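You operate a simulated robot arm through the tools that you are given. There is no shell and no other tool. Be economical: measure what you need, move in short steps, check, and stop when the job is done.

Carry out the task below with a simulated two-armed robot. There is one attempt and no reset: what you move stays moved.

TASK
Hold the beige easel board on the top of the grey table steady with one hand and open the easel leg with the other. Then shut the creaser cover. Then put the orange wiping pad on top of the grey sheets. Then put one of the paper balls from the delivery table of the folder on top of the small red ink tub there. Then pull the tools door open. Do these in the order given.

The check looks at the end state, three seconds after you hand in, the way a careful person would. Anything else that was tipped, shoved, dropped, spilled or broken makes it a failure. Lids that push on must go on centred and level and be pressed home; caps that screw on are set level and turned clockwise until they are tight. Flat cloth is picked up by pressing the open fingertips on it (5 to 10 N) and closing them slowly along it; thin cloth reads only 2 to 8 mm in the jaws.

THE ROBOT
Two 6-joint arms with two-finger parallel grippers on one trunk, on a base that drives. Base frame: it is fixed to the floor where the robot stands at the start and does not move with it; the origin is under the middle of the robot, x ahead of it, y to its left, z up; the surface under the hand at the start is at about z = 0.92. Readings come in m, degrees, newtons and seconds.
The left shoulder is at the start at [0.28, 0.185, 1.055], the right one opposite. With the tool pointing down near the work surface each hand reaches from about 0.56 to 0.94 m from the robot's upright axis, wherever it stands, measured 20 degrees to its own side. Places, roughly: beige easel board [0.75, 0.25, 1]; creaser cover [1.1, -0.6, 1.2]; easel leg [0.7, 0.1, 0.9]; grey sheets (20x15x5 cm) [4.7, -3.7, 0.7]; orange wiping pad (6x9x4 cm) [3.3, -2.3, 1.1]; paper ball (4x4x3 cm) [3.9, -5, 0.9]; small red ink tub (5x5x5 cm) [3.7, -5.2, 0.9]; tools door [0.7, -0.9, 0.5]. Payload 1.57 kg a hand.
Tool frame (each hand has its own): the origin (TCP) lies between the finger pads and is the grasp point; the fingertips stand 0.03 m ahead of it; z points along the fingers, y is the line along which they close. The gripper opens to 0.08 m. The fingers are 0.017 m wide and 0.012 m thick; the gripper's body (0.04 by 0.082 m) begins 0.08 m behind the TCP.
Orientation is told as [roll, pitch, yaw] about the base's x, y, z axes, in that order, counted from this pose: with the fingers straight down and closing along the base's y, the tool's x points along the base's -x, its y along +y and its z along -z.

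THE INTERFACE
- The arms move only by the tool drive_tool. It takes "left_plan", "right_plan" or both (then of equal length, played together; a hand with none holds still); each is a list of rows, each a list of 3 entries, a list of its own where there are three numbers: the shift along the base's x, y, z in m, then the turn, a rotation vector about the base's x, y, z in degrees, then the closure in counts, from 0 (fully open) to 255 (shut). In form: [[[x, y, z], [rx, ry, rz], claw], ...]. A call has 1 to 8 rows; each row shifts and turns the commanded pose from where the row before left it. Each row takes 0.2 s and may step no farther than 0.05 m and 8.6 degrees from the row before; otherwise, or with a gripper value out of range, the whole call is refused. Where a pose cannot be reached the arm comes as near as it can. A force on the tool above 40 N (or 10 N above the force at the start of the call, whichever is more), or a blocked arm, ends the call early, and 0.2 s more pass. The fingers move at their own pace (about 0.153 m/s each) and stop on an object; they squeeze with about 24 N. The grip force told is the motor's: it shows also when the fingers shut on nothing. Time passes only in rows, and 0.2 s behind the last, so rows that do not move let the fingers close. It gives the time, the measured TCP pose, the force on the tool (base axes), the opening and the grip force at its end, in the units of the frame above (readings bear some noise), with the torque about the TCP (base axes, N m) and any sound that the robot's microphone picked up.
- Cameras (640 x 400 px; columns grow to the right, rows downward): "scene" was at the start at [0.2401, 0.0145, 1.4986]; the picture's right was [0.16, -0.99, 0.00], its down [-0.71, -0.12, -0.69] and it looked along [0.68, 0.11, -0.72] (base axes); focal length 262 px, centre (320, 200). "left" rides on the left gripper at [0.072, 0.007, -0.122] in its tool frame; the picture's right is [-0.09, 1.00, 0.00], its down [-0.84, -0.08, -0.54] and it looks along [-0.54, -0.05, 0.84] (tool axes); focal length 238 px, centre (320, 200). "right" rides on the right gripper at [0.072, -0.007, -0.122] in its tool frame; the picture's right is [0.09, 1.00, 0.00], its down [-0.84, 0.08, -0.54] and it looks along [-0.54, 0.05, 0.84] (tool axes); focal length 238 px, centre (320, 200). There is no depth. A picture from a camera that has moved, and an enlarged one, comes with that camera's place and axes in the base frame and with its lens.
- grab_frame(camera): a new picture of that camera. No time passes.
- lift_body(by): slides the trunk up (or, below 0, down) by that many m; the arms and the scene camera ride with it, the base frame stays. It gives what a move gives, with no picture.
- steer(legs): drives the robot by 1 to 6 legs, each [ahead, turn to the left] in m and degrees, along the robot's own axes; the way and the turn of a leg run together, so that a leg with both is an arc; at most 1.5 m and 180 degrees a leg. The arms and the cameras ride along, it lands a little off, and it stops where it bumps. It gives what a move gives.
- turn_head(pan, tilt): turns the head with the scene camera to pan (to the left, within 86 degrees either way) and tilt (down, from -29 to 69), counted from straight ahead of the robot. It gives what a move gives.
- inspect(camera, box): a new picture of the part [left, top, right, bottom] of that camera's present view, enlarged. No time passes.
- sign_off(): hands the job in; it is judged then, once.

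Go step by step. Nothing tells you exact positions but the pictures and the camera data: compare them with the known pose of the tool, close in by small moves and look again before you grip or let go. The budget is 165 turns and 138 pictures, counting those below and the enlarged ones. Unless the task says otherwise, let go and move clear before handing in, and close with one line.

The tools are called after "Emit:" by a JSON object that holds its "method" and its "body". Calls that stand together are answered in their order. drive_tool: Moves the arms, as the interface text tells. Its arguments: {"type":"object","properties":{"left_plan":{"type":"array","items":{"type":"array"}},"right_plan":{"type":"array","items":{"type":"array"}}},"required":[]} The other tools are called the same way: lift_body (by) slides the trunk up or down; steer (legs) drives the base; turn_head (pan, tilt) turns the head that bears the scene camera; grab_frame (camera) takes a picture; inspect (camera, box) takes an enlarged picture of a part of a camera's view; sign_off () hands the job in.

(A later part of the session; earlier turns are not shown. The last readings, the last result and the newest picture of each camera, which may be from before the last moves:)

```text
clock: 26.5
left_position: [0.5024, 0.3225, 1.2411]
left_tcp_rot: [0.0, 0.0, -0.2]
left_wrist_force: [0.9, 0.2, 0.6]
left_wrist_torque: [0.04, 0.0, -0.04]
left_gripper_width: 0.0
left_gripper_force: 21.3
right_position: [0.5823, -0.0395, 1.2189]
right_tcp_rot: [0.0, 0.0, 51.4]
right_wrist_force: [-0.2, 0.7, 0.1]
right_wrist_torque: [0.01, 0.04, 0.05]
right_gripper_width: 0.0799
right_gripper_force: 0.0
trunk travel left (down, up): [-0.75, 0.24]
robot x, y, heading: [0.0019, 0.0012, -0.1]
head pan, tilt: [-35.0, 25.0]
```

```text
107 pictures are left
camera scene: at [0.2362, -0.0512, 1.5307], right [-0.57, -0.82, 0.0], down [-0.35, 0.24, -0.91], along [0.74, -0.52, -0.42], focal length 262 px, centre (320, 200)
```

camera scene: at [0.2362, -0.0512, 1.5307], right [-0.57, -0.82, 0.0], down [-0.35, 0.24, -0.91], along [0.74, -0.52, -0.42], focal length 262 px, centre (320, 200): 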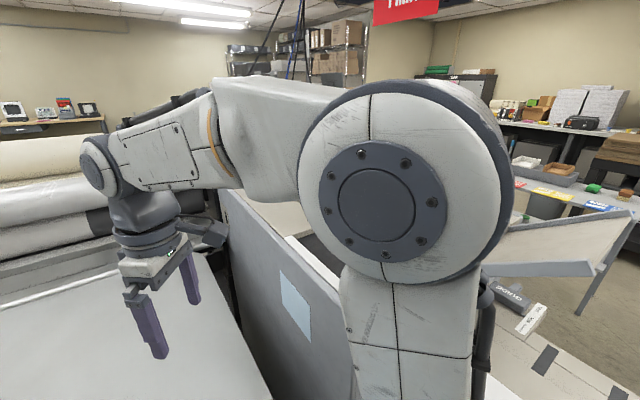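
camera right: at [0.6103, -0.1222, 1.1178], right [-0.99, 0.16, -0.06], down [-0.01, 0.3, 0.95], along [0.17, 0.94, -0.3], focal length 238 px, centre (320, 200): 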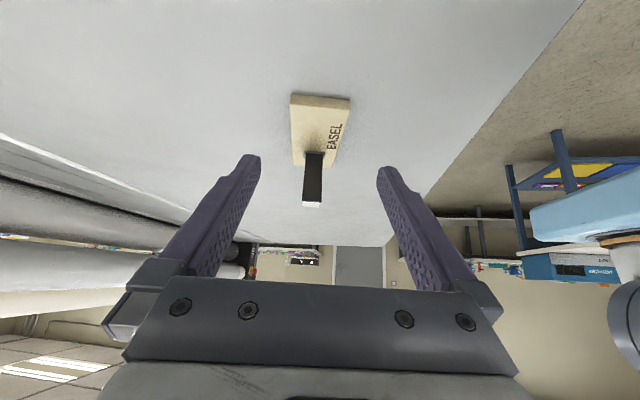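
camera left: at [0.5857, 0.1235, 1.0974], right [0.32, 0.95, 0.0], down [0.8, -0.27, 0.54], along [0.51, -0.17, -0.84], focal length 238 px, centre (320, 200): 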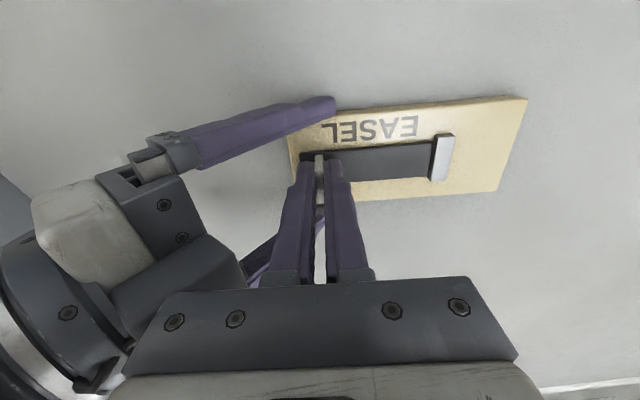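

The right arm blocks the view. I back up a little and turn right.

Emit:
{"method": "steer", "body": {"legs": [[-0.25, 0], [0, -35]]}}

Emit:
{"method": "turn_head", "body": {"pan": 0, "tilt": 30}}

Emit:
{"method": "grab_frame", "body": {"camera": "scene"}}

```text
clock: 30.0
left_position: [0.3467, -0.0236, 1.2406]
left_tcp_rot: [0.0, 0.0, -35.1]
left_wrist_force: [0.2, 0.5, 0.7]
left_wrist_torque: [0.03, -0.01, 0.01]
left_gripper_width: 0.0
left_gripper_force: 21.4
right_position: [0.2052, -0.366, 1.2188]
right_tcp_rot: [0.1, 0.0, 16.4]
right_wrist_force: [0.0, -0.3, -0.5]
right_wrist_torque: [0.0, 0.01, 0.01]
right_gripper_width: 0.0801
right_gripper_force: 0.0
trunk travel left (down, up): [-0.75, 0.24]
robot x, y, heading: [-0.2508, -0.0013, -35.3]
head pan, tilt: [-35.0, 25.0]
```

```text
clock: 31.0
left_position: [0.3456, -0.0223, 1.2408]
left_tcp_rot: [0.1, 0.0, -35.2]
left_wrist_force: [0.6, 0.9, 0.4]
left_wrist_torque: [0.0, 0.01, -0.01]
left_gripper_width: 0.0001
left_gripper_force: 21.4
right_position: [0.2034, -0.3667, 1.2193]
right_tcp_rot: [0.0, 0.0, 16.4]
right_wrist_force: [-0.1, 0.8, 1.2]
right_wrist_torque: [0.01, 0.01, 0.01]
right_gripper_width: 0.0799
right_gripper_force: 0.1
trunk travel left (down, up): [-0.75, 0.24]
robot x, y, heading: [-0.2529, -0.0023, -35.2]
head pan, tilt: [0.0, 30.0]
```

```text
106 pictures are left
camera scene: at [-0.0455, -0.1421, 1.5227], right [-0.57, -0.82, 0.0], down [-0.41, 0.29, -0.87], along [0.71, -0.5, -0.5], focal length 262 px, centre (320, 200)
```

scene: 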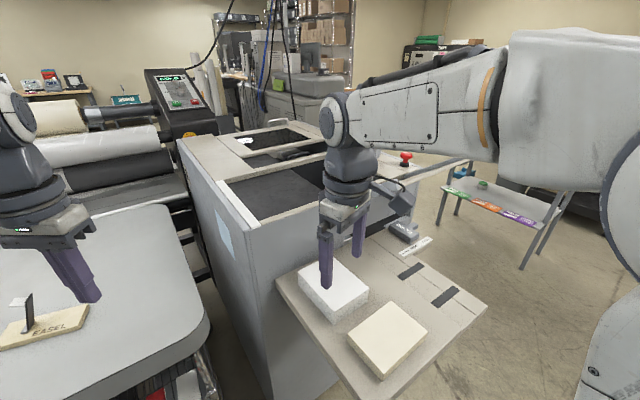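

I move the right hand aside to see the machine behind it.

Emit:
{"method": "drive_tool", "body": {"right_plan": [[[-0.023, -0.033, 0.02], [0, 0, 0], 0], [[-0.023, -0.033, 0.02], [0, 0, 0], 0], [[-0.023, -0.033, 0.02], [0, 0, 0], 0], [[-0.023, -0.033, 0.02], [0, 0, 0], 0], [[-0.023, -0.033, 0.02], [0, 0, 0], 0]]}}

Emit:
{"method": "grab_frame", "body": {"camera": "scene"}}

```text
clock: 32.2
left_position: [0.3463, -0.0223, 1.2414]
left_tcp_rot: [-0.1, 0.1, -35.0]
left_wrist_force: [0.8, -0.2, 0.6]
left_wrist_torque: [0.0, -0.04, 0.0]
left_gripper_width: 0.0001
left_gripper_force: 21.1
right_position: [0.0891, -0.5322, 1.3193]
right_tcp_rot: [0.0, 0.0, 16.6]
right_wrist_force: [-0.5, -0.3, 0.0]
right_wrist_torque: [-0.02, -0.02, -0.03]
right_gripper_width: 0.0799
right_gripper_force: 0.0
trunk travel left (down, up): [-0.75, 0.24]
robot x, y, heading: [-0.2501, 0.0026, -34.9]
head pan, tilt: [0.0, 30.0]
```

```text
105 pictures are left
camera scene: at [-0.0454, -0.142, 1.5227], right [-0.57, -0.82, 0.0], down [-0.41, 0.29, -0.87], along [0.71, -0.5, -0.5], focal length 262 px, centre (320, 200)
```

scene: 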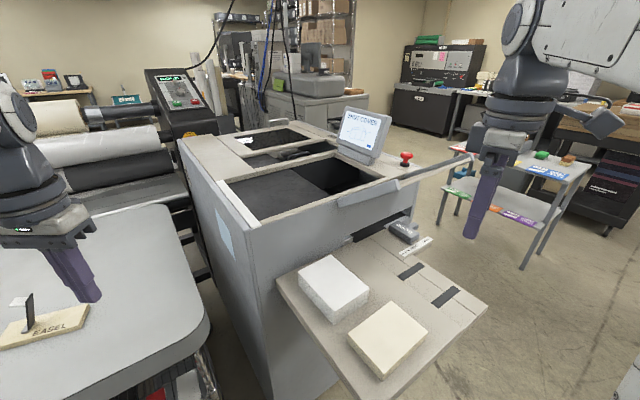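

Emit:
{"method": "inspect", "body": {"camera": "scene", "box": [170, 90, 490, 290]}}

Emit:
{"method": "inspect", "body": {"camera": "scene", "box": [320, 90, 480, 190]}}

```text
2.00 times, centred on (330, 190) of scene
camera zoom: at [-0.0454, -0.142, 1.5227], right [-0.57, -0.82, 0.0], down [-0.41, 0.29, -0.87], along [0.71, -0.5, -0.5], focal length 524 px, centre (300, 220)
```

zoom: 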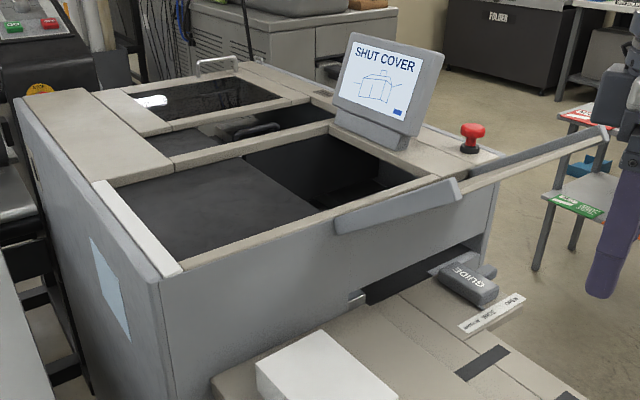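

```text
4.00 times, centred on (400, 140) of scene
camera zoom: at [-0.0454, -0.142, 1.5227], right [-0.57, -0.82, 0.0], down [-0.41, 0.29, -0.87], along [0.71, -0.5, -0.5], focal length 1049 px, centre (0, 440)
```

zoom: 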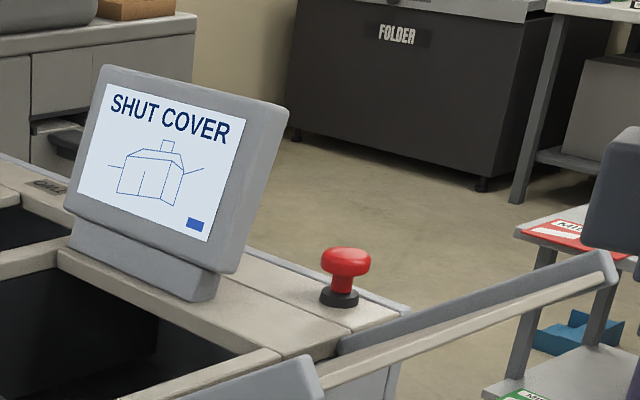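

The machine's screen says SHUT COVER. I raise the trunk for a better view into it.

Emit:
{"method": "lift_body", "body": {"by": 0.23}}

Emit:
{"method": "inspect", "body": {"camera": "scene", "box": [160, 120, 480, 320]}}

```text
clock: 34.6
left_position: [0.3474, -0.0227, 1.4712]
left_tcp_rot: [0.0, 0.0, -35.2]
left_wrist_force: [-0.1, -0.2, 0.5]
left_wrist_torque: [-0.04, -0.01, -0.03]
left_gripper_width: 0.0
left_gripper_force: 21.5
right_position: [0.0909, -0.531, 1.5485]
right_tcp_rot: [0.0, 0.1, 16.4]
right_wrist_force: [0.1, -0.3, 0.6]
right_wrist_torque: [-0.01, 0.0, 0.02]
right_gripper_width: 0.0801
right_gripper_force: 0.0
trunk travel left (down, up): [-0.98, 0.01]
robot x, y, heading: [-0.2489, 0.0022, -34.7]
head pan, tilt: [0.0, 30.0]
```

```text
2.00 times, centred on (320, 220) of scene
camera zoom: at [-0.0454, -0.1422, 1.7527], right [-0.57, -0.82, 0.0], down [-0.41, 0.29, -0.87], along [0.71, -0.5, -0.5], focal length 524 px, centre (320, 160)
```

zoom: 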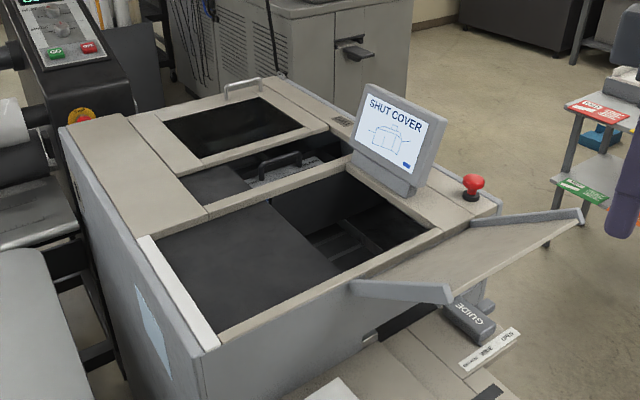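

Emit:
{"method": "inspect", "body": {"camera": "scene", "box": [180, 150, 360, 262]}}

Emit:
{"method": "inspect", "body": {"camera": "scene", "box": [330, 155, 380, 190]}}

```text
3.56 times, centred on (270, 206) of scene
camera zoom: at [-0.0454, -0.1422, 1.7527], right [-0.57, -0.82, 0.0], down [-0.41, 0.29, -0.87], along [0.71, -0.5, -0.5], focal length 932 px, centre (498, 179)
```

zoom: 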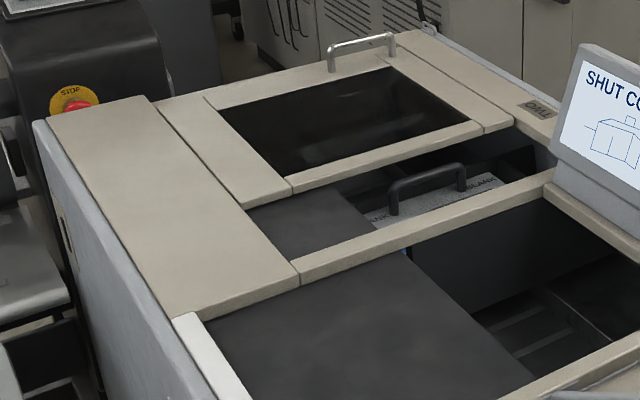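

```text
11.43 times, centred on (355, 172) of scene
camera zoom: at [-0.0454, -0.1422, 1.7527], right [-0.57, -0.82, 0.0], down [-0.41, 0.29, -0.87], along [0.71, -0.5, -0.5], focal length 2997 px, centre (-80, 514)
```

zoom: 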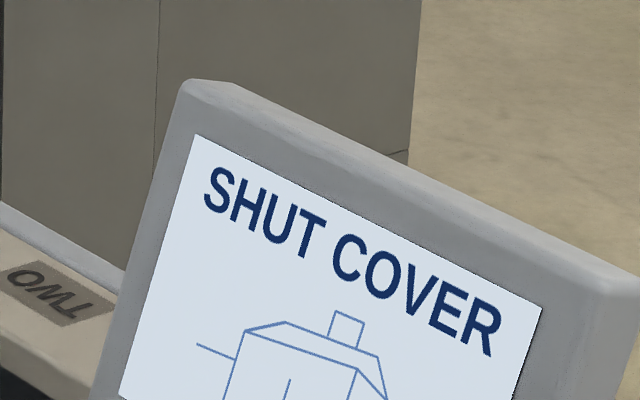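

The windowed cover with the metal handle lies flat at about z 1.15, x 0.93-1.27, with an open gap in front of it. I check the drawing and read details.

Emit:
{"method": "inspect", "body": {"camera": "scene", "box": [330, 160, 386, 195]}}

Emit:
{"method": "turn_head", "body": {"pan": 0, "tilt": 50}}

Emit:
{"method": "grab_frame", "body": {"camera": "scene"}}

```text
11.43 times, centred on (358, 178) of scene
camera zoom: at [-0.0454, -0.1422, 1.7527], right [-0.57, -0.82, 0.0], down [-0.41, 0.29, -0.87], along [0.71, -0.5, -0.5], focal length 2997 px, centre (-114, 457)
```

zoom: 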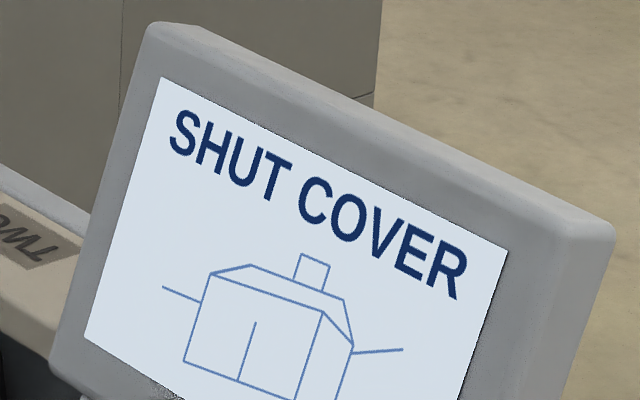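

```text
clock: 35.5
left_position: [0.3449, -0.0224, 1.4705]
left_tcp_rot: [0.0, 0.0, -35.1]
left_wrist_force: [0.2, 1.2, 0.1]
left_wrist_torque: [-0.03, -0.01, -0.02]
left_gripper_width: 0.0
left_gripper_force: 21.3
right_position: [0.0897, -0.5321, 1.5477]
right_tcp_rot: [0.0, 0.0, 16.4]
right_wrist_force: [0.1, 0.4, -0.4]
right_wrist_torque: [0.01, -0.01, 0.0]
right_gripper_width: 0.08
right_gripper_force: 0.0
trunk travel left (down, up): [-0.98, 0.01]
robot x, y, heading: [-0.2516, -0.0006, -35.2]
head pan, tilt: [0.0, 50.0]
```

```text
98 pictures are left
camera scene: at [-0.0565, -0.1344, 1.7233], right [-0.57, -0.82, 0.0], down [-0.63, 0.44, -0.64], along [0.53, -0.37, -0.77], focal length 262 px, centre (320, 200)
```

scene: 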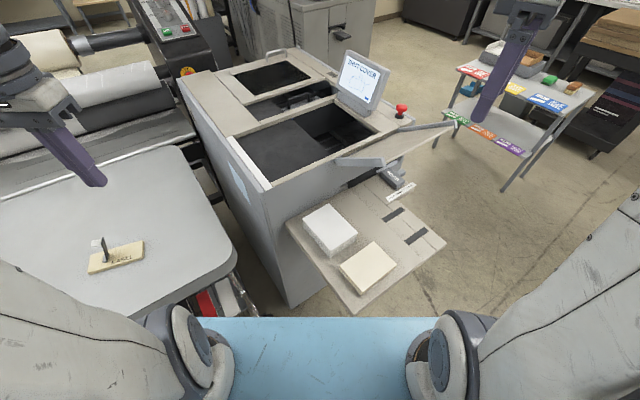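

The creaser spans about x 0.5–1.3, y −0.3…−0.9; its cover and the tools door are best reached from the aisle on its right. I drive around there in legs, with arms high.

Emit:
{"method": "steer", "body": {"legs": [[0, -55], [0.8, 0]]}}

Emit:
{"method": "turn_head", "body": {"pan": 20, "tilt": 35}}

Emit:
{"method": "grab_frame", "body": {"camera": "scene"}}

```text
clock: 42.2
left_position: [0.0769, -1.3055, 1.47]
left_tcp_rot: [0.0, 0.0, -89.9]
left_wrist_force: [0.2, 0.1, 0.7]
left_wrist_torque: [-0.01, 0.0, -0.02]
left_gripper_width: 0.0
left_gripper_force: 22.0
right_position: [-0.4857, -1.3886, 1.5477]
right_tcp_rot: [0.1, 0.1, -38.5]
right_wrist_force: [-0.2, 0.8, -0.1]
right_wrist_torque: [-0.03, -0.04, -0.03]
right_gripper_width: 0.0802
right_gripper_force: 0.1
trunk travel left (down, up): [-0.98, 0.01]
robot x, y, heading: [-0.2488, -0.8044, -90.3]
head pan, tilt: [0.0, 50.0]
```

```text
clock: 43.0
left_position: [0.0773, -1.3054, 1.4717]
left_tcp_rot: [0.0, -0.1, -90.0]
left_wrist_force: [1.1, 0.3, 0.5]
left_wrist_torque: [0.01, 0.05, -0.03]
left_gripper_width: 0.0002
left_gripper_force: 21.3
right_position: [-0.487, -1.3878, 1.5479]
right_tcp_rot: [0.0, 0.0, -38.5]
right_wrist_force: [0.9, -0.5, 0.1]
right_wrist_torque: [0.0, 0.04, 0.01]
right_gripper_width: 0.0799
right_gripper_force: 0.0
trunk travel left (down, up): [-0.98, 0.01]
robot x, y, heading: [-0.2489, -0.8034, -89.6]
head pan, tilt: [20.0, 35.0]
```

```text
97 pictures are left
camera scene: at [-0.2171, -1.0442, 1.7449], right [-0.94, -0.34, 0.0], down [-0.2, 0.54, -0.82], along [0.28, -0.77, -0.57], focal length 262 px, centre (320, 200)
```

scene: 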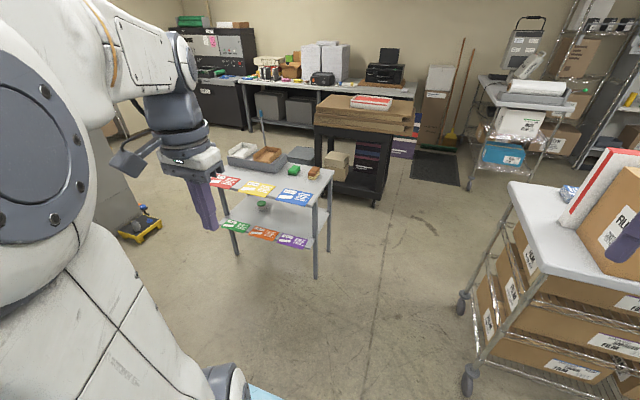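

Clear floor ahead. I go to y ≈ −1.55, turn into the aisle and drive along it.

Emit:
{"method": "steer", "body": {"legs": [[0.75, 0], [0, 90], [0.65, 0]]}}

Emit:
{"method": "turn_head", "body": {"pan": 10, "tilt": 35}}

Emit:
{"method": "grab_frame", "body": {"camera": "scene"}}

```text
clock: 54.1
left_position: [0.9095, -1.2337, 1.4709]
left_tcp_rot: [0.0, 0.1, -0.4]
left_wrist_force: [0.1, 0.1, 0.0]
left_wrist_torque: [0.01, 0.0, 0.0]
left_gripper_width: 0.0
left_gripper_force: 20.9
right_position: [0.9883, -1.7972, 1.5482]
right_tcp_rot: [-0.1, 0.0, 51.1]
right_wrist_force: [-0.2, 0.3, -0.7]
right_wrist_torque: [0.0, 0.01, 0.02]
right_gripper_width: 0.0799
right_gripper_force: 0.0
trunk travel left (down, up): [-0.98, 0.01]
robot x, y, heading: [0.4039, -1.5555, -0.3]
head pan, tilt: [20.0, 35.0]
```

```text
clock: 54.9
left_position: [0.9088, -1.2332, 1.471]
left_tcp_rot: [0.0, 0.0, -0.4]
left_wrist_force: [-0.8, 0.5, 0.4]
left_wrist_torque: [-0.01, 0.06, -0.04]
left_gripper_width: 0.0002
left_gripper_force: 21.6
right_position: [0.9873, -1.7964, 1.5487]
right_tcp_rot: [0.0, 0.0, 51.1]
right_wrist_force: [1.1, 0.1, -0.4]
right_wrist_torque: [0.01, -0.02, 0.0]
right_gripper_width: 0.0801
right_gripper_force: 0.1
trunk travel left (down, up): [-0.98, 0.01]
robot x, y, heading: [0.4047, -1.556, -0.3]
head pan, tilt: [10.0, 35.0]
```

```text
96 pictures are left
camera scene: at [0.6523, -1.5393, 1.745], right [0.17, -0.99, 0.0], down [-0.57, -0.1, -0.82], along [0.81, 0.14, -0.57], focal length 262 px, centre (320, 200)
```

scene: 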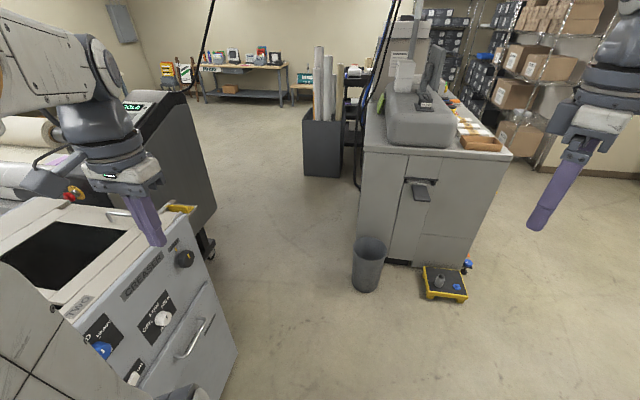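

The right face shows CREASER, knobs and the tools door with its handle. I go on and turn to face it.

Emit:
{"method": "steer", "body": {"legs": [[0.6, 0], [0, 90]]}}

Emit:
{"method": "turn_head", "body": {"pan": 0, "tilt": 40}}

Emit:
{"method": "grab_frame", "body": {"camera": "scene"}}

```text
clock: 62.1
left_position: [0.6937, -1.052, 1.4711]
left_tcp_rot: [0.0, 0.1, 89.0]
left_wrist_force: [-0.5, 0.6, 1.8]
left_wrist_torque: [0.01, -0.01, 0.05]
left_gripper_width: 0.0001
left_gripper_force: 21.3
right_position: [1.2585, -0.9802, 1.5478]
right_tcp_rot: [0.0, 0.0, 140.5]
right_wrist_force: [0.1, -1.5, 0.0]
right_wrist_torque: [0.03, 0.0, -0.03]
right_gripper_width: 0.0802
right_gripper_force: 0.1
trunk travel left (down, up): [-0.98, 0.01]
robot x, y, heading: [1.01, -1.5608, 88.8]
head pan, tilt: [10.0, 35.0]
```

```text
clock: 62.8
left_position: [0.6954, -1.0523, 1.4709]
left_tcp_rot: [-0.1, 0.0, 88.9]
left_wrist_force: [0.6, -0.2, 0.0]
left_wrist_torque: [0.0, -0.01, -0.03]
left_gripper_width: 0.0
left_gripper_force: 21.0
right_position: [1.2598, -0.9797, 1.548]
right_tcp_rot: [-0.1, 0.0, 140.4]
right_wrist_force: [0.0, 1.1, 0.1]
right_wrist_torque: [0.01, 0.03, 0.05]
right_gripper_width: 0.0802
right_gripper_force: 0.1
trunk travel left (down, up): [-0.98, 0.01]
robot x, y, heading: [1.0098, -1.5594, 88.8]
head pan, tilt: [0.0, 40.0]
```

```text
95 pictures are left
camera scene: at [1.0148, -1.313, 1.7374], right [1.0, -0.02, 0.0], down [-0.01, -0.64, -0.77], along [0.01, 0.77, -0.64], focal length 262 px, centre (320, 200)
```

scene: 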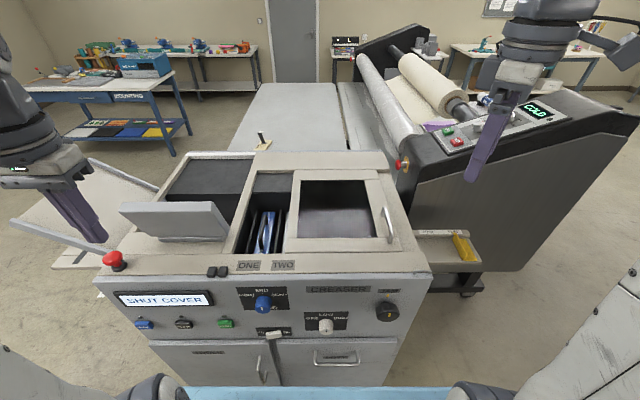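

Emit:
{"method": "inspect", "body": {"camera": "scene", "box": [220, 140, 420, 265]}}

Emit:
{"method": "inspect", "body": {"camera": "scene", "box": [130, 260, 450, 400]}}

```text
3.20 times, centred on (320, 202) of scene
camera zoom: at [1.0148, -1.313, 1.7374], right [1.0, -0.02, 0.0], down [-0.01, -0.64, -0.77], along [0.01, 0.77, -0.64], focal length 839 px, centre (320, 192)
```

zoom: 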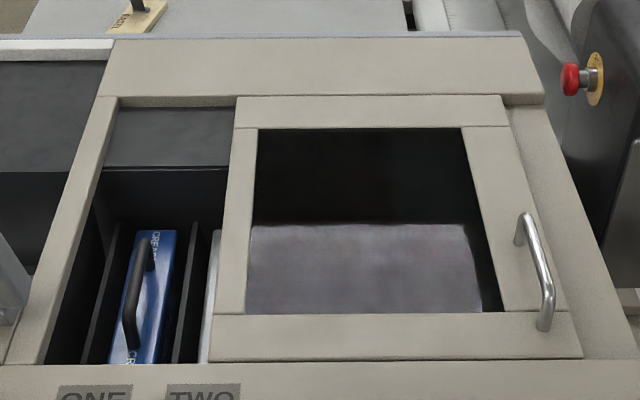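

```text
2.00 times, centred on (290, 330) of scene
camera zoom: at [1.0148, -1.313, 1.7374], right [1.0, -0.02, 0.0], down [-0.01, -0.64, -0.77], along [0.01, 0.77, -0.64], focal length 524 px, centre (380, -60)
```

zoom: 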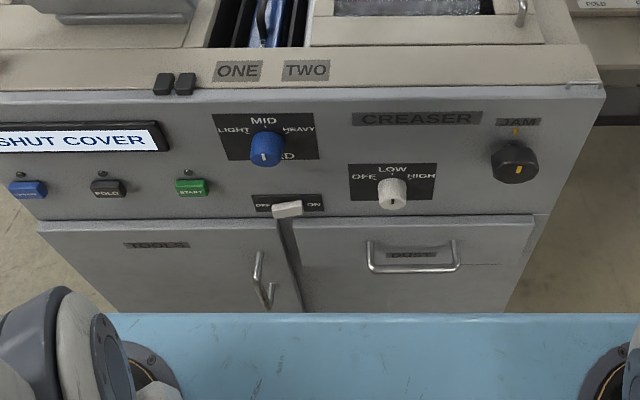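

Cover slides on the top frame; its metal handle is at about [1.226, −0.768, 1.18]. It must slide left (−x) over slots ONE/TWO. I bring the right hand over the handle.

Emit:
{"method": "drive_tool", "body": {"right_plan": [[[-0.005, 0.03, -0.02], [0, 0, -8.5], 0], [[-0.005, 0.03, -0.02], [0, 0, -8.5], 0], [[-0.005, 0.03, -0.02], [0, 0, -8.5], 0], [[-0.005, 0.03, -0.03], [0, 0, -8.5], 0], [[-0.005, 0.03, -0.03], [0, 0, -8.5], 0], [[-0.005, 0.03, -0.03], [0, 0, -8.5], 0], [[-0.003, 0.03, -0.03], [0, 0, 0], 0]]}}

Emit:
{"method": "grab_frame", "body": {"camera": "right"}}

Emit:
{"method": "grab_frame", "body": {"camera": "scene"}}

```text
clock: 64.4
left_position: [0.6952, -1.052, 1.4713]
left_tcp_rot: [0.0, -0.1, 89.0]
left_wrist_force: [0.1, 0.9, 0.4]
left_wrist_torque: [-0.02, 0.0, -0.01]
left_gripper_width: 0.0
left_gripper_force: 21.5
right_position: [1.2261, -0.7702, 1.368]
right_tcp_rot: [0.1, 0.0, 89.4]
right_wrist_force: [-0.4, -0.4, -0.6]
right_wrist_torque: [-0.02, 0.01, -0.01]
right_gripper_width: 0.0802
right_gripper_force: 0.2
trunk travel left (down, up): [-0.98, 0.01]
robot x, y, heading: [1.0088, -1.5606, 89.2]
head pan, tilt: [0.0, 40.0]
```

```text
92 pictures are left
camera right: at [1.2333, -0.843, 1.4907], right [-1.0, -0.08, 0.0], down [-0.07, 0.84, 0.54], along [-0.04, 0.54, -0.84], focal length 238 px, centre (320, 200)
```

right: 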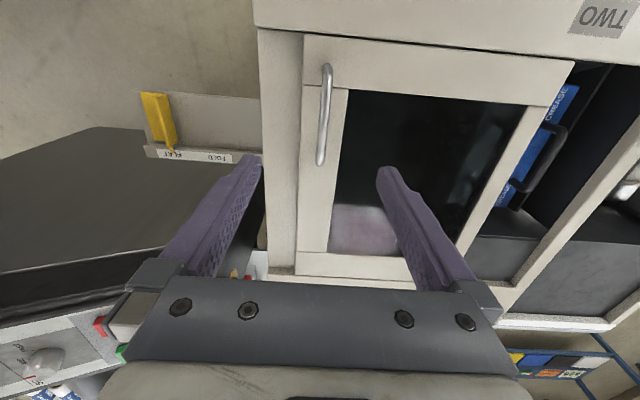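

```text
91 pictures are left
camera scene: at [1.0149, -1.3128, 1.7373], right [1.0, -0.02, 0.0], down [-0.01, -0.64, -0.77], along [0.01, 0.77, -0.64], focal length 262 px, centre (320, 200)
```

scene: 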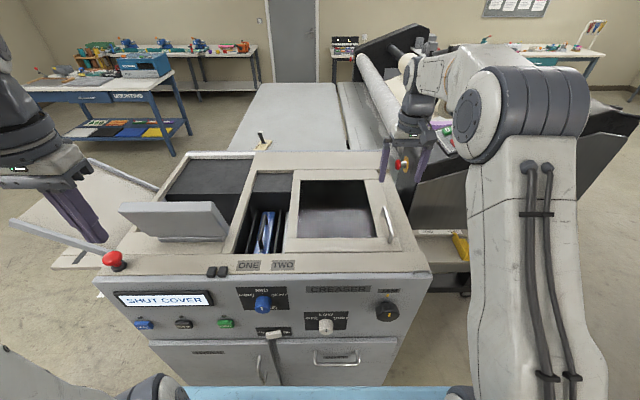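

The handle is centred below the hand. I lower with the jaws half closed to straddle it.

Emit:
{"method": "drive_tool", "body": {"right_plan": [[[-0.0005, 0, -0.045], [0, 0, 0], 128], [[-0.0005, 0, -0.045], [0, 0, 0], 128], [[0, 0, -0.045], [0, 0, 0], 128], [[0, 0, -0.02], [0, 0, 0], 128]]}}

Emit:
{"method": "grab_frame", "body": {"camera": "right"}}

Emit:
{"method": "inspect", "body": {"camera": "scene", "box": [340, 150, 440, 250]}}

```text
clock: 65.4
left_position: [0.6944, -1.0518, 1.4708]
left_tcp_rot: [0.1, 0.1, 88.9]
left_wrist_force: [-0.3, -0.6, 0.6]
left_wrist_torque: [-0.01, 0.01, -0.03]
left_gripper_width: 0.0
left_gripper_force: 20.9
right_position: [1.2264, -0.769, 1.2128]
right_tcp_rot: [0.0, 0.0, 89.6]
right_wrist_force: [-0.5, 0.1, 0.9]
right_wrist_torque: [0.01, 0.01, 0.0]
right_gripper_width: 0.0399
right_gripper_force: 0.1
trunk travel left (down, up): [-0.98, 0.01]
robot x, y, heading: [1.0108, -1.5621, 89.4]
head pan, tilt: [0.0, 40.0]
```

```text
90 pictures are left
camera right: at [1.233, -0.8424, 1.3354], right [-1.0, -0.08, 0.0], down [-0.07, 0.84, 0.54], along [-0.04, 0.54, -0.84], focal length 238 px, centre (320, 200)
```

right: 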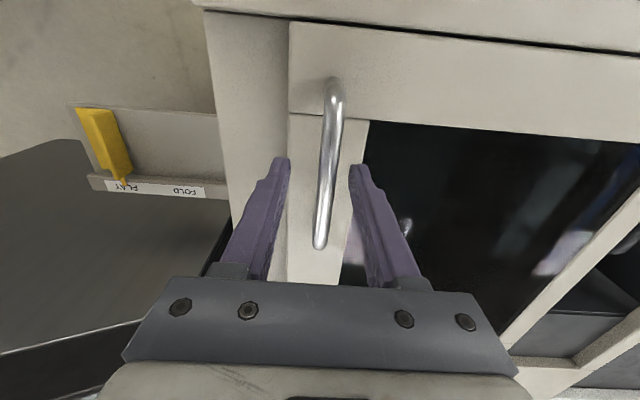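

```text
4.00 times, centred on (390, 200) of scene
camera zoom: at [1.0149, -1.3128, 1.7374], right [1.0, -0.02, 0.0], down [-0.01, -0.64, -0.77], along [0.01, 0.77, -0.64], focal length 1049 px, centre (40, 200)
```

zoom: 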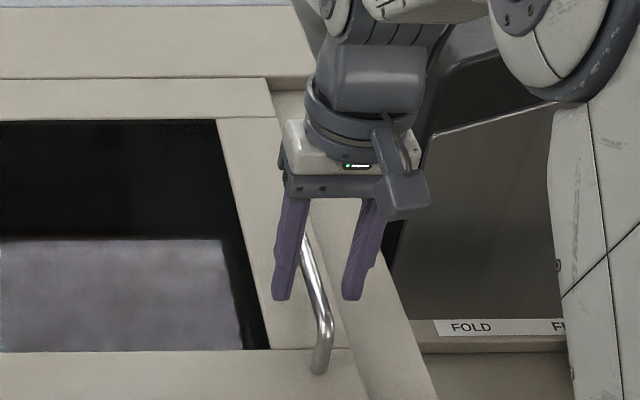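

Straddling well. A bit lower, close, then try sliding left.

Emit:
{"method": "drive_tool", "body": {"right_plan": [[[0, 0, -0.009], [0, 0, 0], 128], [[0, 0, -0.007], [0, 0, 0], 160], [[0, 0, 0], [0, 0, 0], 200], [[0, 0, 0], [0, 0, 0], 235], [[0, 0, 0], [0, 0, 0], 235]]}}

Emit:
{"method": "drive_tool", "body": {"right_plan": [[[-0.006, 0, 0], [0, 0, 0], 235], [[-0.01, 0, 0], [0, 0, 0], 235], [[-0.01, 0, 0], [0, 0, 0], 235], [[-0.01, 0, 0], [0, 0, 0], 235]]}}

Emit:
{"method": "inspect", "body": {"camera": "scene", "box": [220, 140, 420, 265]}}

```text
clock: 66.6
left_position: [0.6939, -1.0512, 1.4717]
left_tcp_rot: [-0.1, 0.0, 89.0]
left_wrist_force: [-0.5, 0.1, -0.4]
left_wrist_torque: [0.02, -0.02, -0.01]
left_gripper_width: 0.0
left_gripper_force: 21.3
right_position: [1.2262, -0.7696, 1.1973]
right_tcp_rot: [-0.1, 0.0, 89.4]
right_wrist_force: [0.0, 0.2, -1.5]
right_wrist_torque: [0.47, -0.03, 0.31]
right_gripper_width: 0.0115
right_gripper_force: 29.0
trunk travel left (down, up): [-0.98, 0.01]
robot x, y, heading: [1.0124, -1.5602, 88.9]
head pan, tilt: [0.0, 40.0]
```

```text
clock: 67.6
left_position: [0.6939, -1.052, 1.4702]
left_tcp_rot: [0.0, -0.1, 88.9]
left_wrist_force: [-0.3, 1.1, 0.6]
left_wrist_torque: [0.0, 0.0, -0.01]
left_gripper_width: 0.0001
left_gripper_force: 21.3
right_position: [1.1892, -0.7694, 1.1961]
right_tcp_rot: [0.0, 0.0, 89.4]
right_wrist_force: [0.9, 0.3, -1.6]
right_wrist_torque: [0.66, -0.07, 0.32]
right_gripper_width: 0.0118
right_gripper_force: 28.6
trunk travel left (down, up): [-0.98, 0.01]
robot x, y, heading: [1.0116, -1.5594, 89.2]
head pan, tilt: [0.0, 40.0]
```

```text
3.20 times, centred on (320, 202) of scene
camera zoom: at [1.0149, -1.313, 1.7373], right [1.0, -0.02, 0.0], down [-0.01, -0.64, -0.77], along [0.01, 0.77, -0.64], focal length 839 px, centre (320, 192)
```

zoom: 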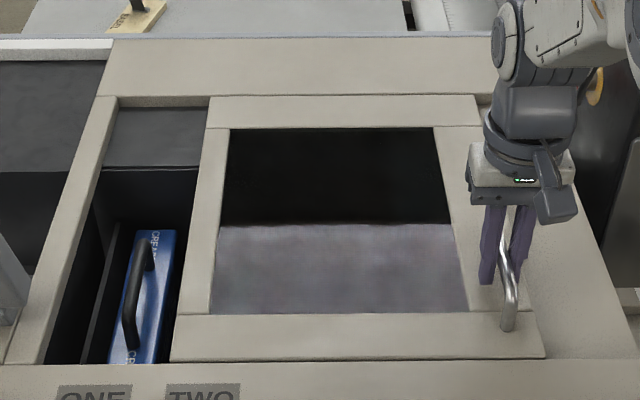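

It slides freely. I continue left toward the end, watching force.

Emit:
{"method": "drive_tool", "body": {"right_plan": [[[-0.015, 0, 0], [0, 0, 0], 235], [[-0.015, 0, 0], [0, 0, 0], 235], [[-0.015, 0, 0], [0, 0, 0], 235], [[-0.015, 0, 0], [0, 0, 0], 235], [[-0.015, 0, 0], [0, 0, 0], 235], [[-0.015, 0, 0], [0, 0, 0], 235]]}}

Emit:
{"method": "inspect", "body": {"camera": "scene", "box": [220, 140, 420, 265]}}

```text
clock: 69.0
left_position: [0.6945, -1.0517, 1.4717]
left_tcp_rot: [0.0, 0.0, 89.0]
left_wrist_force: [-0.3, 0.8, -0.8]
left_wrist_torque: [-0.01, -0.02, -0.01]
left_gripper_width: 0.0
left_gripper_force: 21.2
right_position: [1.0993, -0.7698, 1.1973]
right_tcp_rot: [0.1, 0.1, 89.5]
right_wrist_force: [-0.8, 3.7, -5.6]
right_wrist_torque: [-0.5, -0.07, 0.32]
right_gripper_width: 0.012
right_gripper_force: 29.4
trunk travel left (down, up): [-0.98, 0.01]
robot x, y, heading: [1.0119, -1.5595, 89.2]
head pan, tilt: [0.0, 40.0]
```

```text
3.20 times, centred on (320, 202) of scene
camera zoom: at [1.0148, -1.3124, 1.7373], right [1.0, -0.02, 0.0], down [-0.01, -0.64, -0.77], along [0.01, 0.77, -0.64], focal length 839 px, centre (320, 192)
```

zoom: 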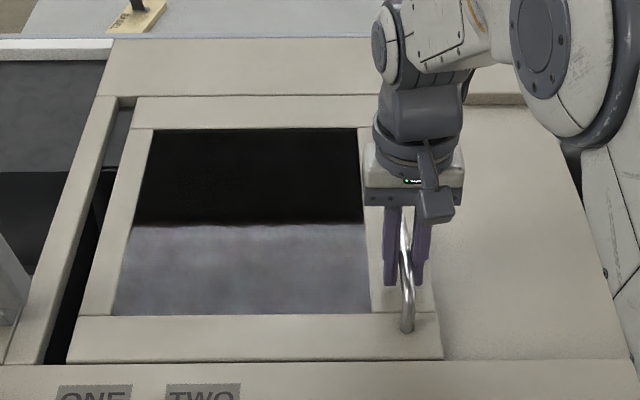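

About 2.5 cm of gap remains. I finish with small rows until it stops.

Emit:
{"method": "drive_tool", "body": {"right_plan": [[[-0.008, 0, 0], [0, 0, 0], 235], [[-0.008, 0, 0], [0, 0, 0], 235], [[-0.005, 0, 0], [0, 0, 0], 235], [[-0.004, 0, 0], [0, 0, 0], 235], [[-0.004, 0, 0], [0, 0, 0], 235], [[-0.004, 0, 0], [0, 0, 0], 235]]}}

Emit:
{"method": "inspect", "body": {"camera": "scene", "box": [220, 140, 420, 265]}}

```text
clock: 70.4
left_position: [0.695, -1.0511, 1.4716]
left_tcp_rot: [0.1, 0.0, 88.9]
left_wrist_force: [0.0, 0.6, 0.4]
left_wrist_torque: [0.03, -0.01, 0.03]
left_gripper_width: 0.0
left_gripper_force: 21.4
right_position: [1.0771, -0.7686, 1.1976]
right_tcp_rot: [-0.7, 0.1, 89.3]
right_wrist_force: [13.6, -1.0, 3.3]
right_wrist_torque: [0.14, -0.08, 0.45]
right_gripper_width: 0.0119
right_gripper_force: 29.1
trunk travel left (down, up): [-0.98, 0.01]
robot x, y, heading: [1.0096, -1.5601, 89.0]
head pan, tilt: [0.0, 40.0]
stopped in row 6 (right hand): the force on the tool passed its limit at 44 N (the readings are from after the stop); the commanded pose is now the measured one
```

```text
3.20 times, centred on (320, 202) of scene
camera zoom: at [1.0165, -1.3135, 1.7375], right [1.0, -0.02, 0.0], down [-0.01, -0.64, -0.77], along [0.02, 0.77, -0.64], focal length 839 px, centre (320, 192)
```

zoom: 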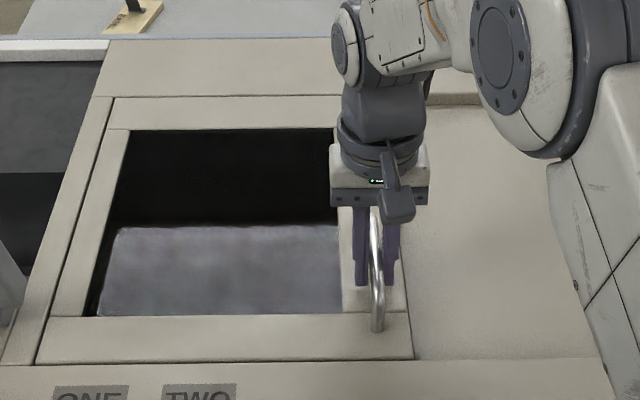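

The cover is home against its stop. I let go, lift clear and check the display.

Emit:
{"method": "drive_tool", "body": {"right_plan": [[[0, 0, 0], [0, 0, 0], 128], [[0, 0, 0.0], [0, 0, 0], 120], [[0, 0, 0.04], [0, 0, 0], 120], [[0, -0.01, 0.045], [0, 0, 0], 120], [[0.01, -0.03, 0.035], [0, 0, 0], 120], [[0.01, -0.03, 0.03], [0, 0, 0], 120], [[0.01, -0.04, 0.02], [0, 0, 0], 120]]}}

Emit:
{"method": "grab_frame", "body": {"camera": "scene"}}

```text
clock: 72.0
left_position: [0.6941, -1.0516, 1.4703]
left_tcp_rot: [0.0, 0.0, 88.9]
left_wrist_force: [-0.1, -0.3, 0.3]
left_wrist_torque: [0.0, 0.04, 0.0]
left_gripper_width: 0.0
left_gripper_force: 21.4
right_position: [1.1045, -0.8799, 1.3665]
right_tcp_rot: [-0.6, 0.2, 89.3]
right_wrist_force: [-0.6, 0.0, -0.4]
right_wrist_torque: [-0.03, 0.02, -0.01]
right_gripper_width: 0.0424
right_gripper_force: 0.0
trunk travel left (down, up): [-0.98, 0.01]
robot x, y, heading: [1.0098, -1.5582, 89.0]
head pan, tilt: [0.0, 40.0]
```

```text
85 pictures are left
camera scene: at [1.0157, -1.3132, 1.7374], right [1.0, -0.02, 0.0], down [-0.01, -0.64, -0.77], along [0.01, 0.77, -0.64], focal length 262 px, centre (320, 200)
```

scene: 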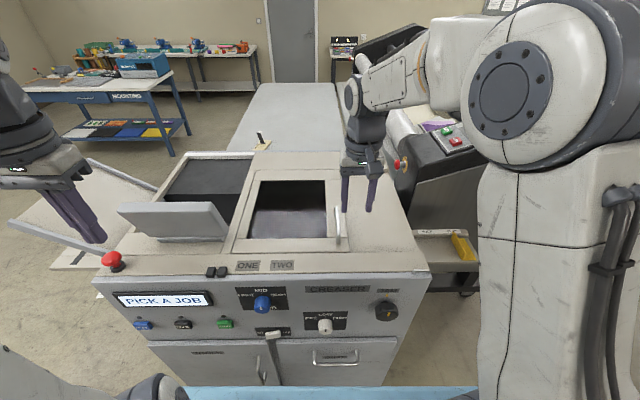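

The display now reads PICK A JOB, so the cover counts as shut. Next: the orange pad near [3.3, −2.3, 1.1]; I turn that way and look.

Emit:
{"method": "steer", "body": {"legs": [[0, -105]]}}

Emit:
{"method": "turn_head", "body": {"pan": 0, "tilt": 22}}

Emit:
{"method": "grab_frame", "body": {"camera": "scene"}}

```text
clock: 76.8
left_position: [1.5828, -1.3831, 1.471]
left_tcp_rot: [0.0, -0.1, -15.5]
left_wrist_force: [-0.5, -0.2, 0.4]
left_wrist_torque: [0.0, 0.04, 0.03]
left_gripper_width: 0.0
left_gripper_force: 20.8
right_position: [1.6443, -1.8214, 1.3648]
right_tcp_rot: [-0.5, 0.1, -15.3]
right_wrist_force: [-0.3, -0.3, -0.1]
right_wrist_torque: [-0.03, -0.01, 0.01]
right_gripper_width: 0.042
right_gripper_force: 0.1
trunk travel left (down, up): [-0.98, 0.01]
robot x, y, heading: [1.0103, -1.5609, -15.9]
head pan, tilt: [0.0, 40.0]
```

```text
clock: 77.6
left_position: [1.5806, -1.3814, 1.4712]
left_tcp_rot: [-0.1, 0.0, -15.7]
left_wrist_force: [0.9, -0.2, 0.0]
left_wrist_torque: [0.01, 0.0, -0.03]
left_gripper_width: 0.0
left_gripper_force: 21.0
right_position: [1.6464, -1.8228, 1.367]
right_tcp_rot: [-0.5, 0.1, -15.2]
right_wrist_force: [-0.6, 0.0, 0.3]
right_wrist_torque: [-0.02, 0.02, -0.03]
right_gripper_width: 0.0422
right_gripper_force: 0.0
trunk travel left (down, up): [-0.98, 0.01]
robot x, y, heading: [1.0166, -1.5593, -15.7]
head pan, tilt: [0.0, 22.0]
```

```text
84 pictures are left
camera scene: at [1.2545, -1.6266, 1.7655], right [-0.27, -0.96, 0.0], down [-0.36, 0.1, -0.93], along [0.89, -0.25, -0.38], focal length 262 px, centre (320, 200)
```

scene: 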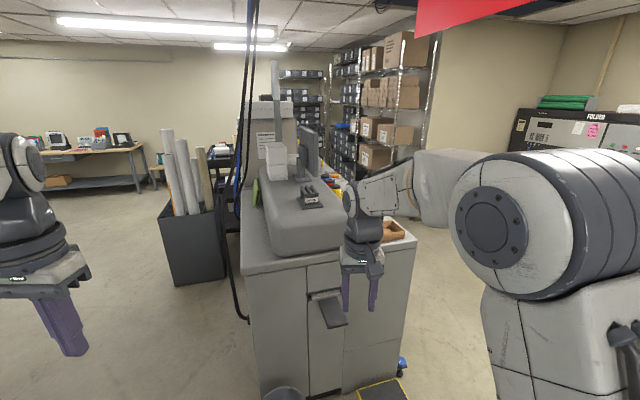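

The right arm hides the pad. I drive round south of the printer, between the card table and the yellow dolly.

Emit:
{"method": "steer", "body": {"legs": [[0.5, 0], [0, -60]]}}

Emit:
{"method": "turn_head", "body": {"pan": 25, "tilt": 30}}

Emit:
{"method": "grab_frame", "body": {"camera": "scene"}}

```text
clock: 81.6
left_position: [2.0896, -1.6663, 1.4693]
left_tcp_rot: [0.0, 0.0, -30.4]
left_wrist_force: [0.2, 0.5, -0.2]
left_wrist_torque: [-0.05, 0.08, -0.01]
left_gripper_width: 0.0
left_gripper_force: 21.6
right_position: [2.0393, -2.1078, 1.3658]
right_tcp_rot: [-0.6, 0.0, -30.1]
right_wrist_force: [0.5, 0.1, -0.6]
right_wrist_torque: [-0.06, 0.0, -0.01]
right_gripper_width: 0.0423
right_gripper_force: 0.0
trunk travel left (down, up): [-0.98, 0.01]
robot x, y, heading: [1.4901, -1.6949, -30.2]
head pan, tilt: [0.0, 22.0]
stopped in leg 2: the robot was blocked; the commanded pose is now the measured one
```

```text
clock: 82.5
left_position: [2.088, -1.667, 1.4708]
left_tcp_rot: [0.0, -0.1, -30.3]
left_wrist_force: [0.5, 1.1, 0.6]
left_wrist_torque: [-0.01, 0.04, 0.03]
left_gripper_width: 0.0
left_gripper_force: 20.5
right_position: [2.0383, -2.109, 1.3668]
right_tcp_rot: [-0.5, 0.2, -30.0]
right_wrist_force: [-0.5, -0.8, -0.3]
right_wrist_torque: [0.0, -0.01, 0.0]
right_gripper_width: 0.0422
right_gripper_force: 0.0
trunk travel left (down, up): [-0.98, 0.01]
robot x, y, heading: [1.4905, -1.6912, -29.9]
head pan, tilt: [25.0, 30.0]
```

```text
83 pictures are left
camera scene: at [1.7203, -1.7816, 1.7528], right [-0.09, -1.0, 0.0], down [-0.5, 0.05, -0.87], along [0.86, -0.08, -0.5], focal length 262 px, centre (320, 200)
```

scene: 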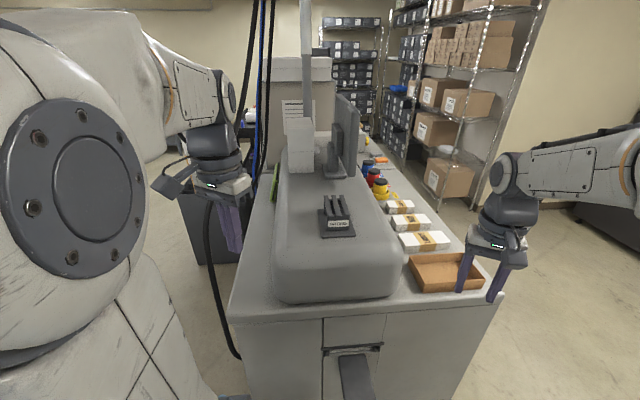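

The base bumped something (likely the bin), so I back off before turning. The orange pad is visible on the printer top at about [3.35, −2.37, 1.1].

Emit:
{"method": "steer", "body": {"legs": [[-0.2, 0]]}}

Emit:
{"method": "turn_head", "body": {"pan": 10, "tilt": 60}}

Emit:
{"method": "grab_frame", "body": {"camera": "scene"}}

```text
clock: 84.1
left_position: [1.9143, -1.5663, 1.4714]
left_tcp_rot: [0.0, 0.0, -30.4]
left_wrist_force: [-0.6, 0.2, -0.2]
left_wrist_torque: [0.03, 0.0, -0.01]
left_gripper_width: 0.0
left_gripper_force: 21.2
right_position: [1.8627, -2.007, 1.3662]
right_tcp_rot: [-0.5, 0.0, -30.0]
right_wrist_force: [-0.7, -0.8, 0.0]
right_wrist_torque: [0.01, 0.0, 0.02]
right_gripper_width: 0.0425
right_gripper_force: 0.2
trunk travel left (down, up): [-0.98, 0.01]
robot x, y, heading: [1.3193, -1.5934, -30.3]
head pan, tilt: [25.0, 30.0]
```

```text
clock: 85.1
left_position: [1.9134, -1.566, 1.4701]
left_tcp_rot: [0.0, 0.0, -30.4]
left_wrist_force: [0.0, 0.2, 0.1]
left_wrist_torque: [-0.01, 0.0, 0.01]
left_gripper_width: 0.0002
left_gripper_force: 21.4
right_position: [1.8632, -2.0068, 1.3652]
right_tcp_rot: [-0.5, 0.1, -30.0]
right_wrist_force: [-0.4, 0.8, 0.4]
right_wrist_torque: [0.0, 0.0, 0.02]
right_gripper_width: 0.0425
right_gripper_force: 0.1
trunk travel left (down, up): [-0.98, 0.01]
robot x, y, heading: [1.3116, -1.589, -30.2]
head pan, tilt: [10.0, 60.0]
```

```text
82 pictures are left
camera scene: at [1.5175, -1.6941, 1.7107], right [-0.34, -0.94, 0.0], down [-0.81, 0.3, -0.5], along [0.47, -0.17, -0.87], focal length 262 px, centre (320, 200)
```

scene: 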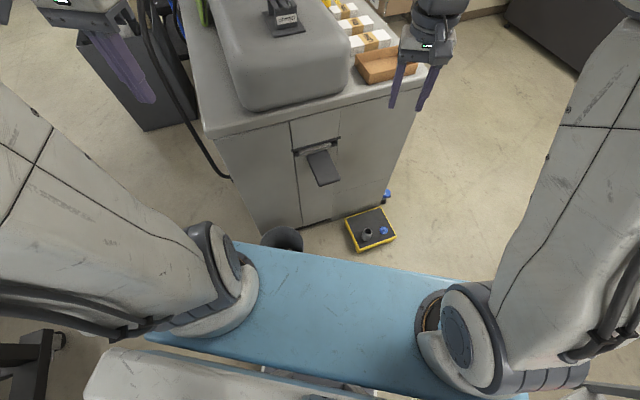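

The bin is fine. I thread south between card table and dolly in measured legs.

Emit:
{"method": "steer", "body": {"legs": [[0, -32.2], [0.385, 0], [0, -27.6], [0.6, 0]]}}

Emit:
{"method": "turn_head", "body": {"pan": 0, "tilt": 45}}

Emit:
{"method": "grab_frame", "body": {"camera": "scene"}}

```text
clock: 93.4
left_position: [1.8156, -3.0324, 1.4712]
left_tcp_rot: [-0.1, 0.1, -90.3]
left_wrist_force: [0.3, 0.3, 0.2]
left_wrist_torque: [0.02, 0.0, 0.03]
left_gripper_width: 0.0003
left_gripper_force: 20.9
right_position: [1.4083, -3.2094, 1.366]
right_tcp_rot: [-0.6, 0.1, -89.9]
right_wrist_force: [-0.2, 0.8, 0.3]
right_wrist_torque: [0.03, 0.01, -0.01]
right_gripper_width: 0.0424
right_gripper_force: 0.2
trunk travel left (down, up): [-0.98, 0.01]
robot x, y, heading: [1.4942, -2.5261, -90.1]
head pan, tilt: [10.0, 60.0]
```

```text
clock: 94.2
left_position: [1.8159, -3.0331, 1.4699]
left_tcp_rot: [0.0, 0.0, -90.3]
left_wrist_force: [0.5, 0.6, -0.5]
left_wrist_torque: [0.03, -0.04, 0.03]
left_gripper_width: 0.0
left_gripper_force: 21.5
right_position: [1.4089, -3.2107, 1.3664]
right_tcp_rot: [-0.5, -0.1, -90.0]
right_wrist_force: [-0.4, 0.0, -0.1]
right_wrist_torque: [0.02, 0.0, -0.01]
right_gripper_width: 0.0423
right_gripper_force: 0.1
trunk travel left (down, up): [-0.98, 0.01]
robot x, y, heading: [1.4919, -2.5253, -89.9]
head pan, tilt: [0.0, 45.0]
```

```text
81 pictures are left
camera scene: at [1.4939, -2.768, 1.7301], right [-1.0, 0.0, 0.0], down [0.0, 0.71, -0.71], along [0.0, -0.71, -0.71], focal length 262 px, centre (320, 200)
```

scene: 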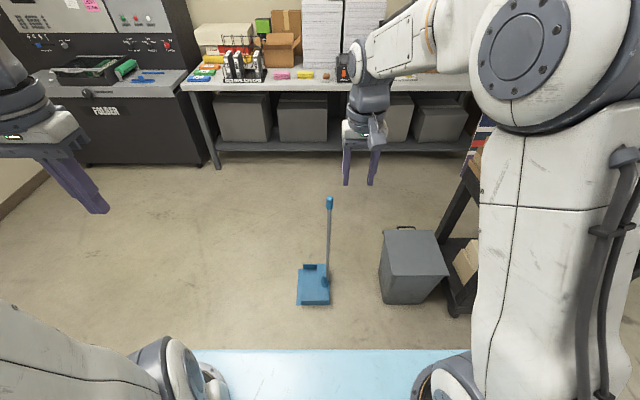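

Dustpan ahead at y ≈ −3.5. I stop short of it, turn east and drive along the aisle.

Emit:
{"method": "steer", "body": {"legs": [[0.4, 0], [0, 85], [0.9, 0]]}}

Emit:
{"method": "turn_head", "body": {"pan": 15, "tilt": 40}}

Emit:
{"method": "grab_frame", "body": {"camera": "scene"}}

```text
clock: 104.7
left_position: [2.9173, -2.7077, 1.471]
left_tcp_rot: [0.0, 0.0, -4.2]
left_wrist_force: [0.5, 0.2, -0.3]
left_wrist_torque: [0.0, 0.02, -0.01]
left_gripper_width: 0.0
left_gripper_force: 20.9
right_position: [3.0679, -3.1256, 1.3661]
right_tcp_rot: [-0.5, 0.0, -3.8]
right_wrist_force: [-0.4, -0.5, -0.3]
right_wrist_torque: [0.02, 0.01, 0.03]
right_gripper_width: 0.0422
right_gripper_force: 0.1
trunk travel left (down, up): [-0.98, 0.01]
robot x, y, heading: [2.3932, -2.9938, -4.0]
head pan, tilt: [0.0, 45.0]
```

```text
clock: 105.4
left_position: [2.9184, -2.7083, 1.4714]
left_tcp_rot: [0.0, 0.1, -4.0]
left_wrist_force: [0.4, -0.1, 0.1]
left_wrist_torque: [0.01, 0.01, -0.02]
left_gripper_width: 0.0001
left_gripper_force: 21.3
right_position: [3.0678, -3.1268, 1.3664]
right_tcp_rot: [-0.4, 0.0, -3.8]
right_wrist_force: [0.6, 0.2, 1.3]
right_wrist_torque: [0.0, 0.04, 0.02]
right_gripper_width: 0.0423
right_gripper_force: 0.0
trunk travel left (down, up): [-0.98, 0.01]
robot x, y, heading: [2.3914, -2.9983, -4.0]
head pan, tilt: [15.0, 40.0]
```

```text
80 pictures are left
camera scene: at [2.6368, -2.9887, 1.7374], right [0.19, -0.98, 0.0], down [-0.63, -0.12, -0.77], along [0.75, 0.15, -0.64], focal length 262 px, centre (320, 200)
```

scene: 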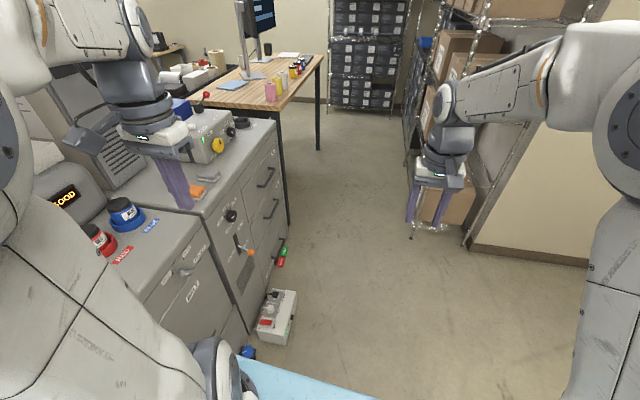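

The pad is on the printer top under the left hand, about [3.35, −2.34]. I drive to stand south of it and face it.

Emit:
{"method": "steer", "body": {"legs": [[0, -11], [0.8, 0], [0, 105]]}}

Emit:
{"method": "turn_head", "body": {"pan": 0, "tilt": 45}}

Emit:
{"method": "grab_frame", "body": {"camera": "scene"}}

```text
clock: 114.9
left_position: [2.8403, -2.6996, 1.4714]
left_tcp_rot: [0.0, -0.1, 90.6]
left_wrist_force: [0.6, 0.1, 0.2]
left_wrist_torque: [-0.01, -0.02, -0.03]
left_gripper_width: 0.0
left_gripper_force: 21.7
right_position: [3.2437, -2.516, 1.3668]
right_tcp_rot: [-0.5, 0.1, 91.1]
right_wrist_force: [-0.2, -0.5, 0.6]
right_wrist_torque: [0.0, -0.04, 0.02]
right_gripper_width: 0.0421
right_gripper_force: 0.0
trunk travel left (down, up): [-0.98, 0.01]
robot x, y, heading: [3.1706, -3.199, 90.9]
head pan, tilt: [15.0, 40.0]
```

```text
clock: 115.7
left_position: [2.8406, -2.7007, 1.4714]
left_tcp_rot: [0.0, 0.0, 90.7]
left_wrist_force: [0.1, -0.3, -0.9]
left_wrist_torque: [0.01, -0.03, -0.01]
left_gripper_width: 0.0
left_gripper_force: 21.9
right_position: [3.2443, -2.5154, 1.3667]
right_tcp_rot: [-0.5, 0.1, 91.0]
right_wrist_force: [0.7, 1.0, -0.2]
right_wrist_torque: [0.01, -0.01, 0.05]
right_gripper_width: 0.0421
right_gripper_force: 0.1
trunk travel left (down, up): [-0.98, 0.01]
robot x, y, heading: [3.1735, -3.1968, 90.8]
head pan, tilt: [0.0, 45.0]
```

```text
79 pictures are left
camera scene: at [3.168, -2.9555, 1.7301], right [1.0, 0.02, 0.0], down [0.01, -0.71, -0.71], along [-0.01, 0.71, -0.71], focal length 262 px, centre (320, 200)
```

scene: 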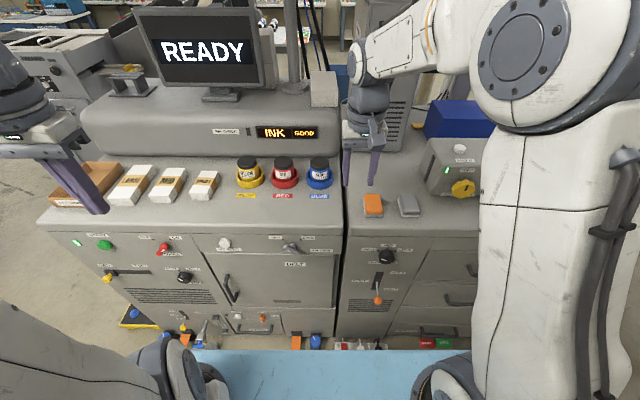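

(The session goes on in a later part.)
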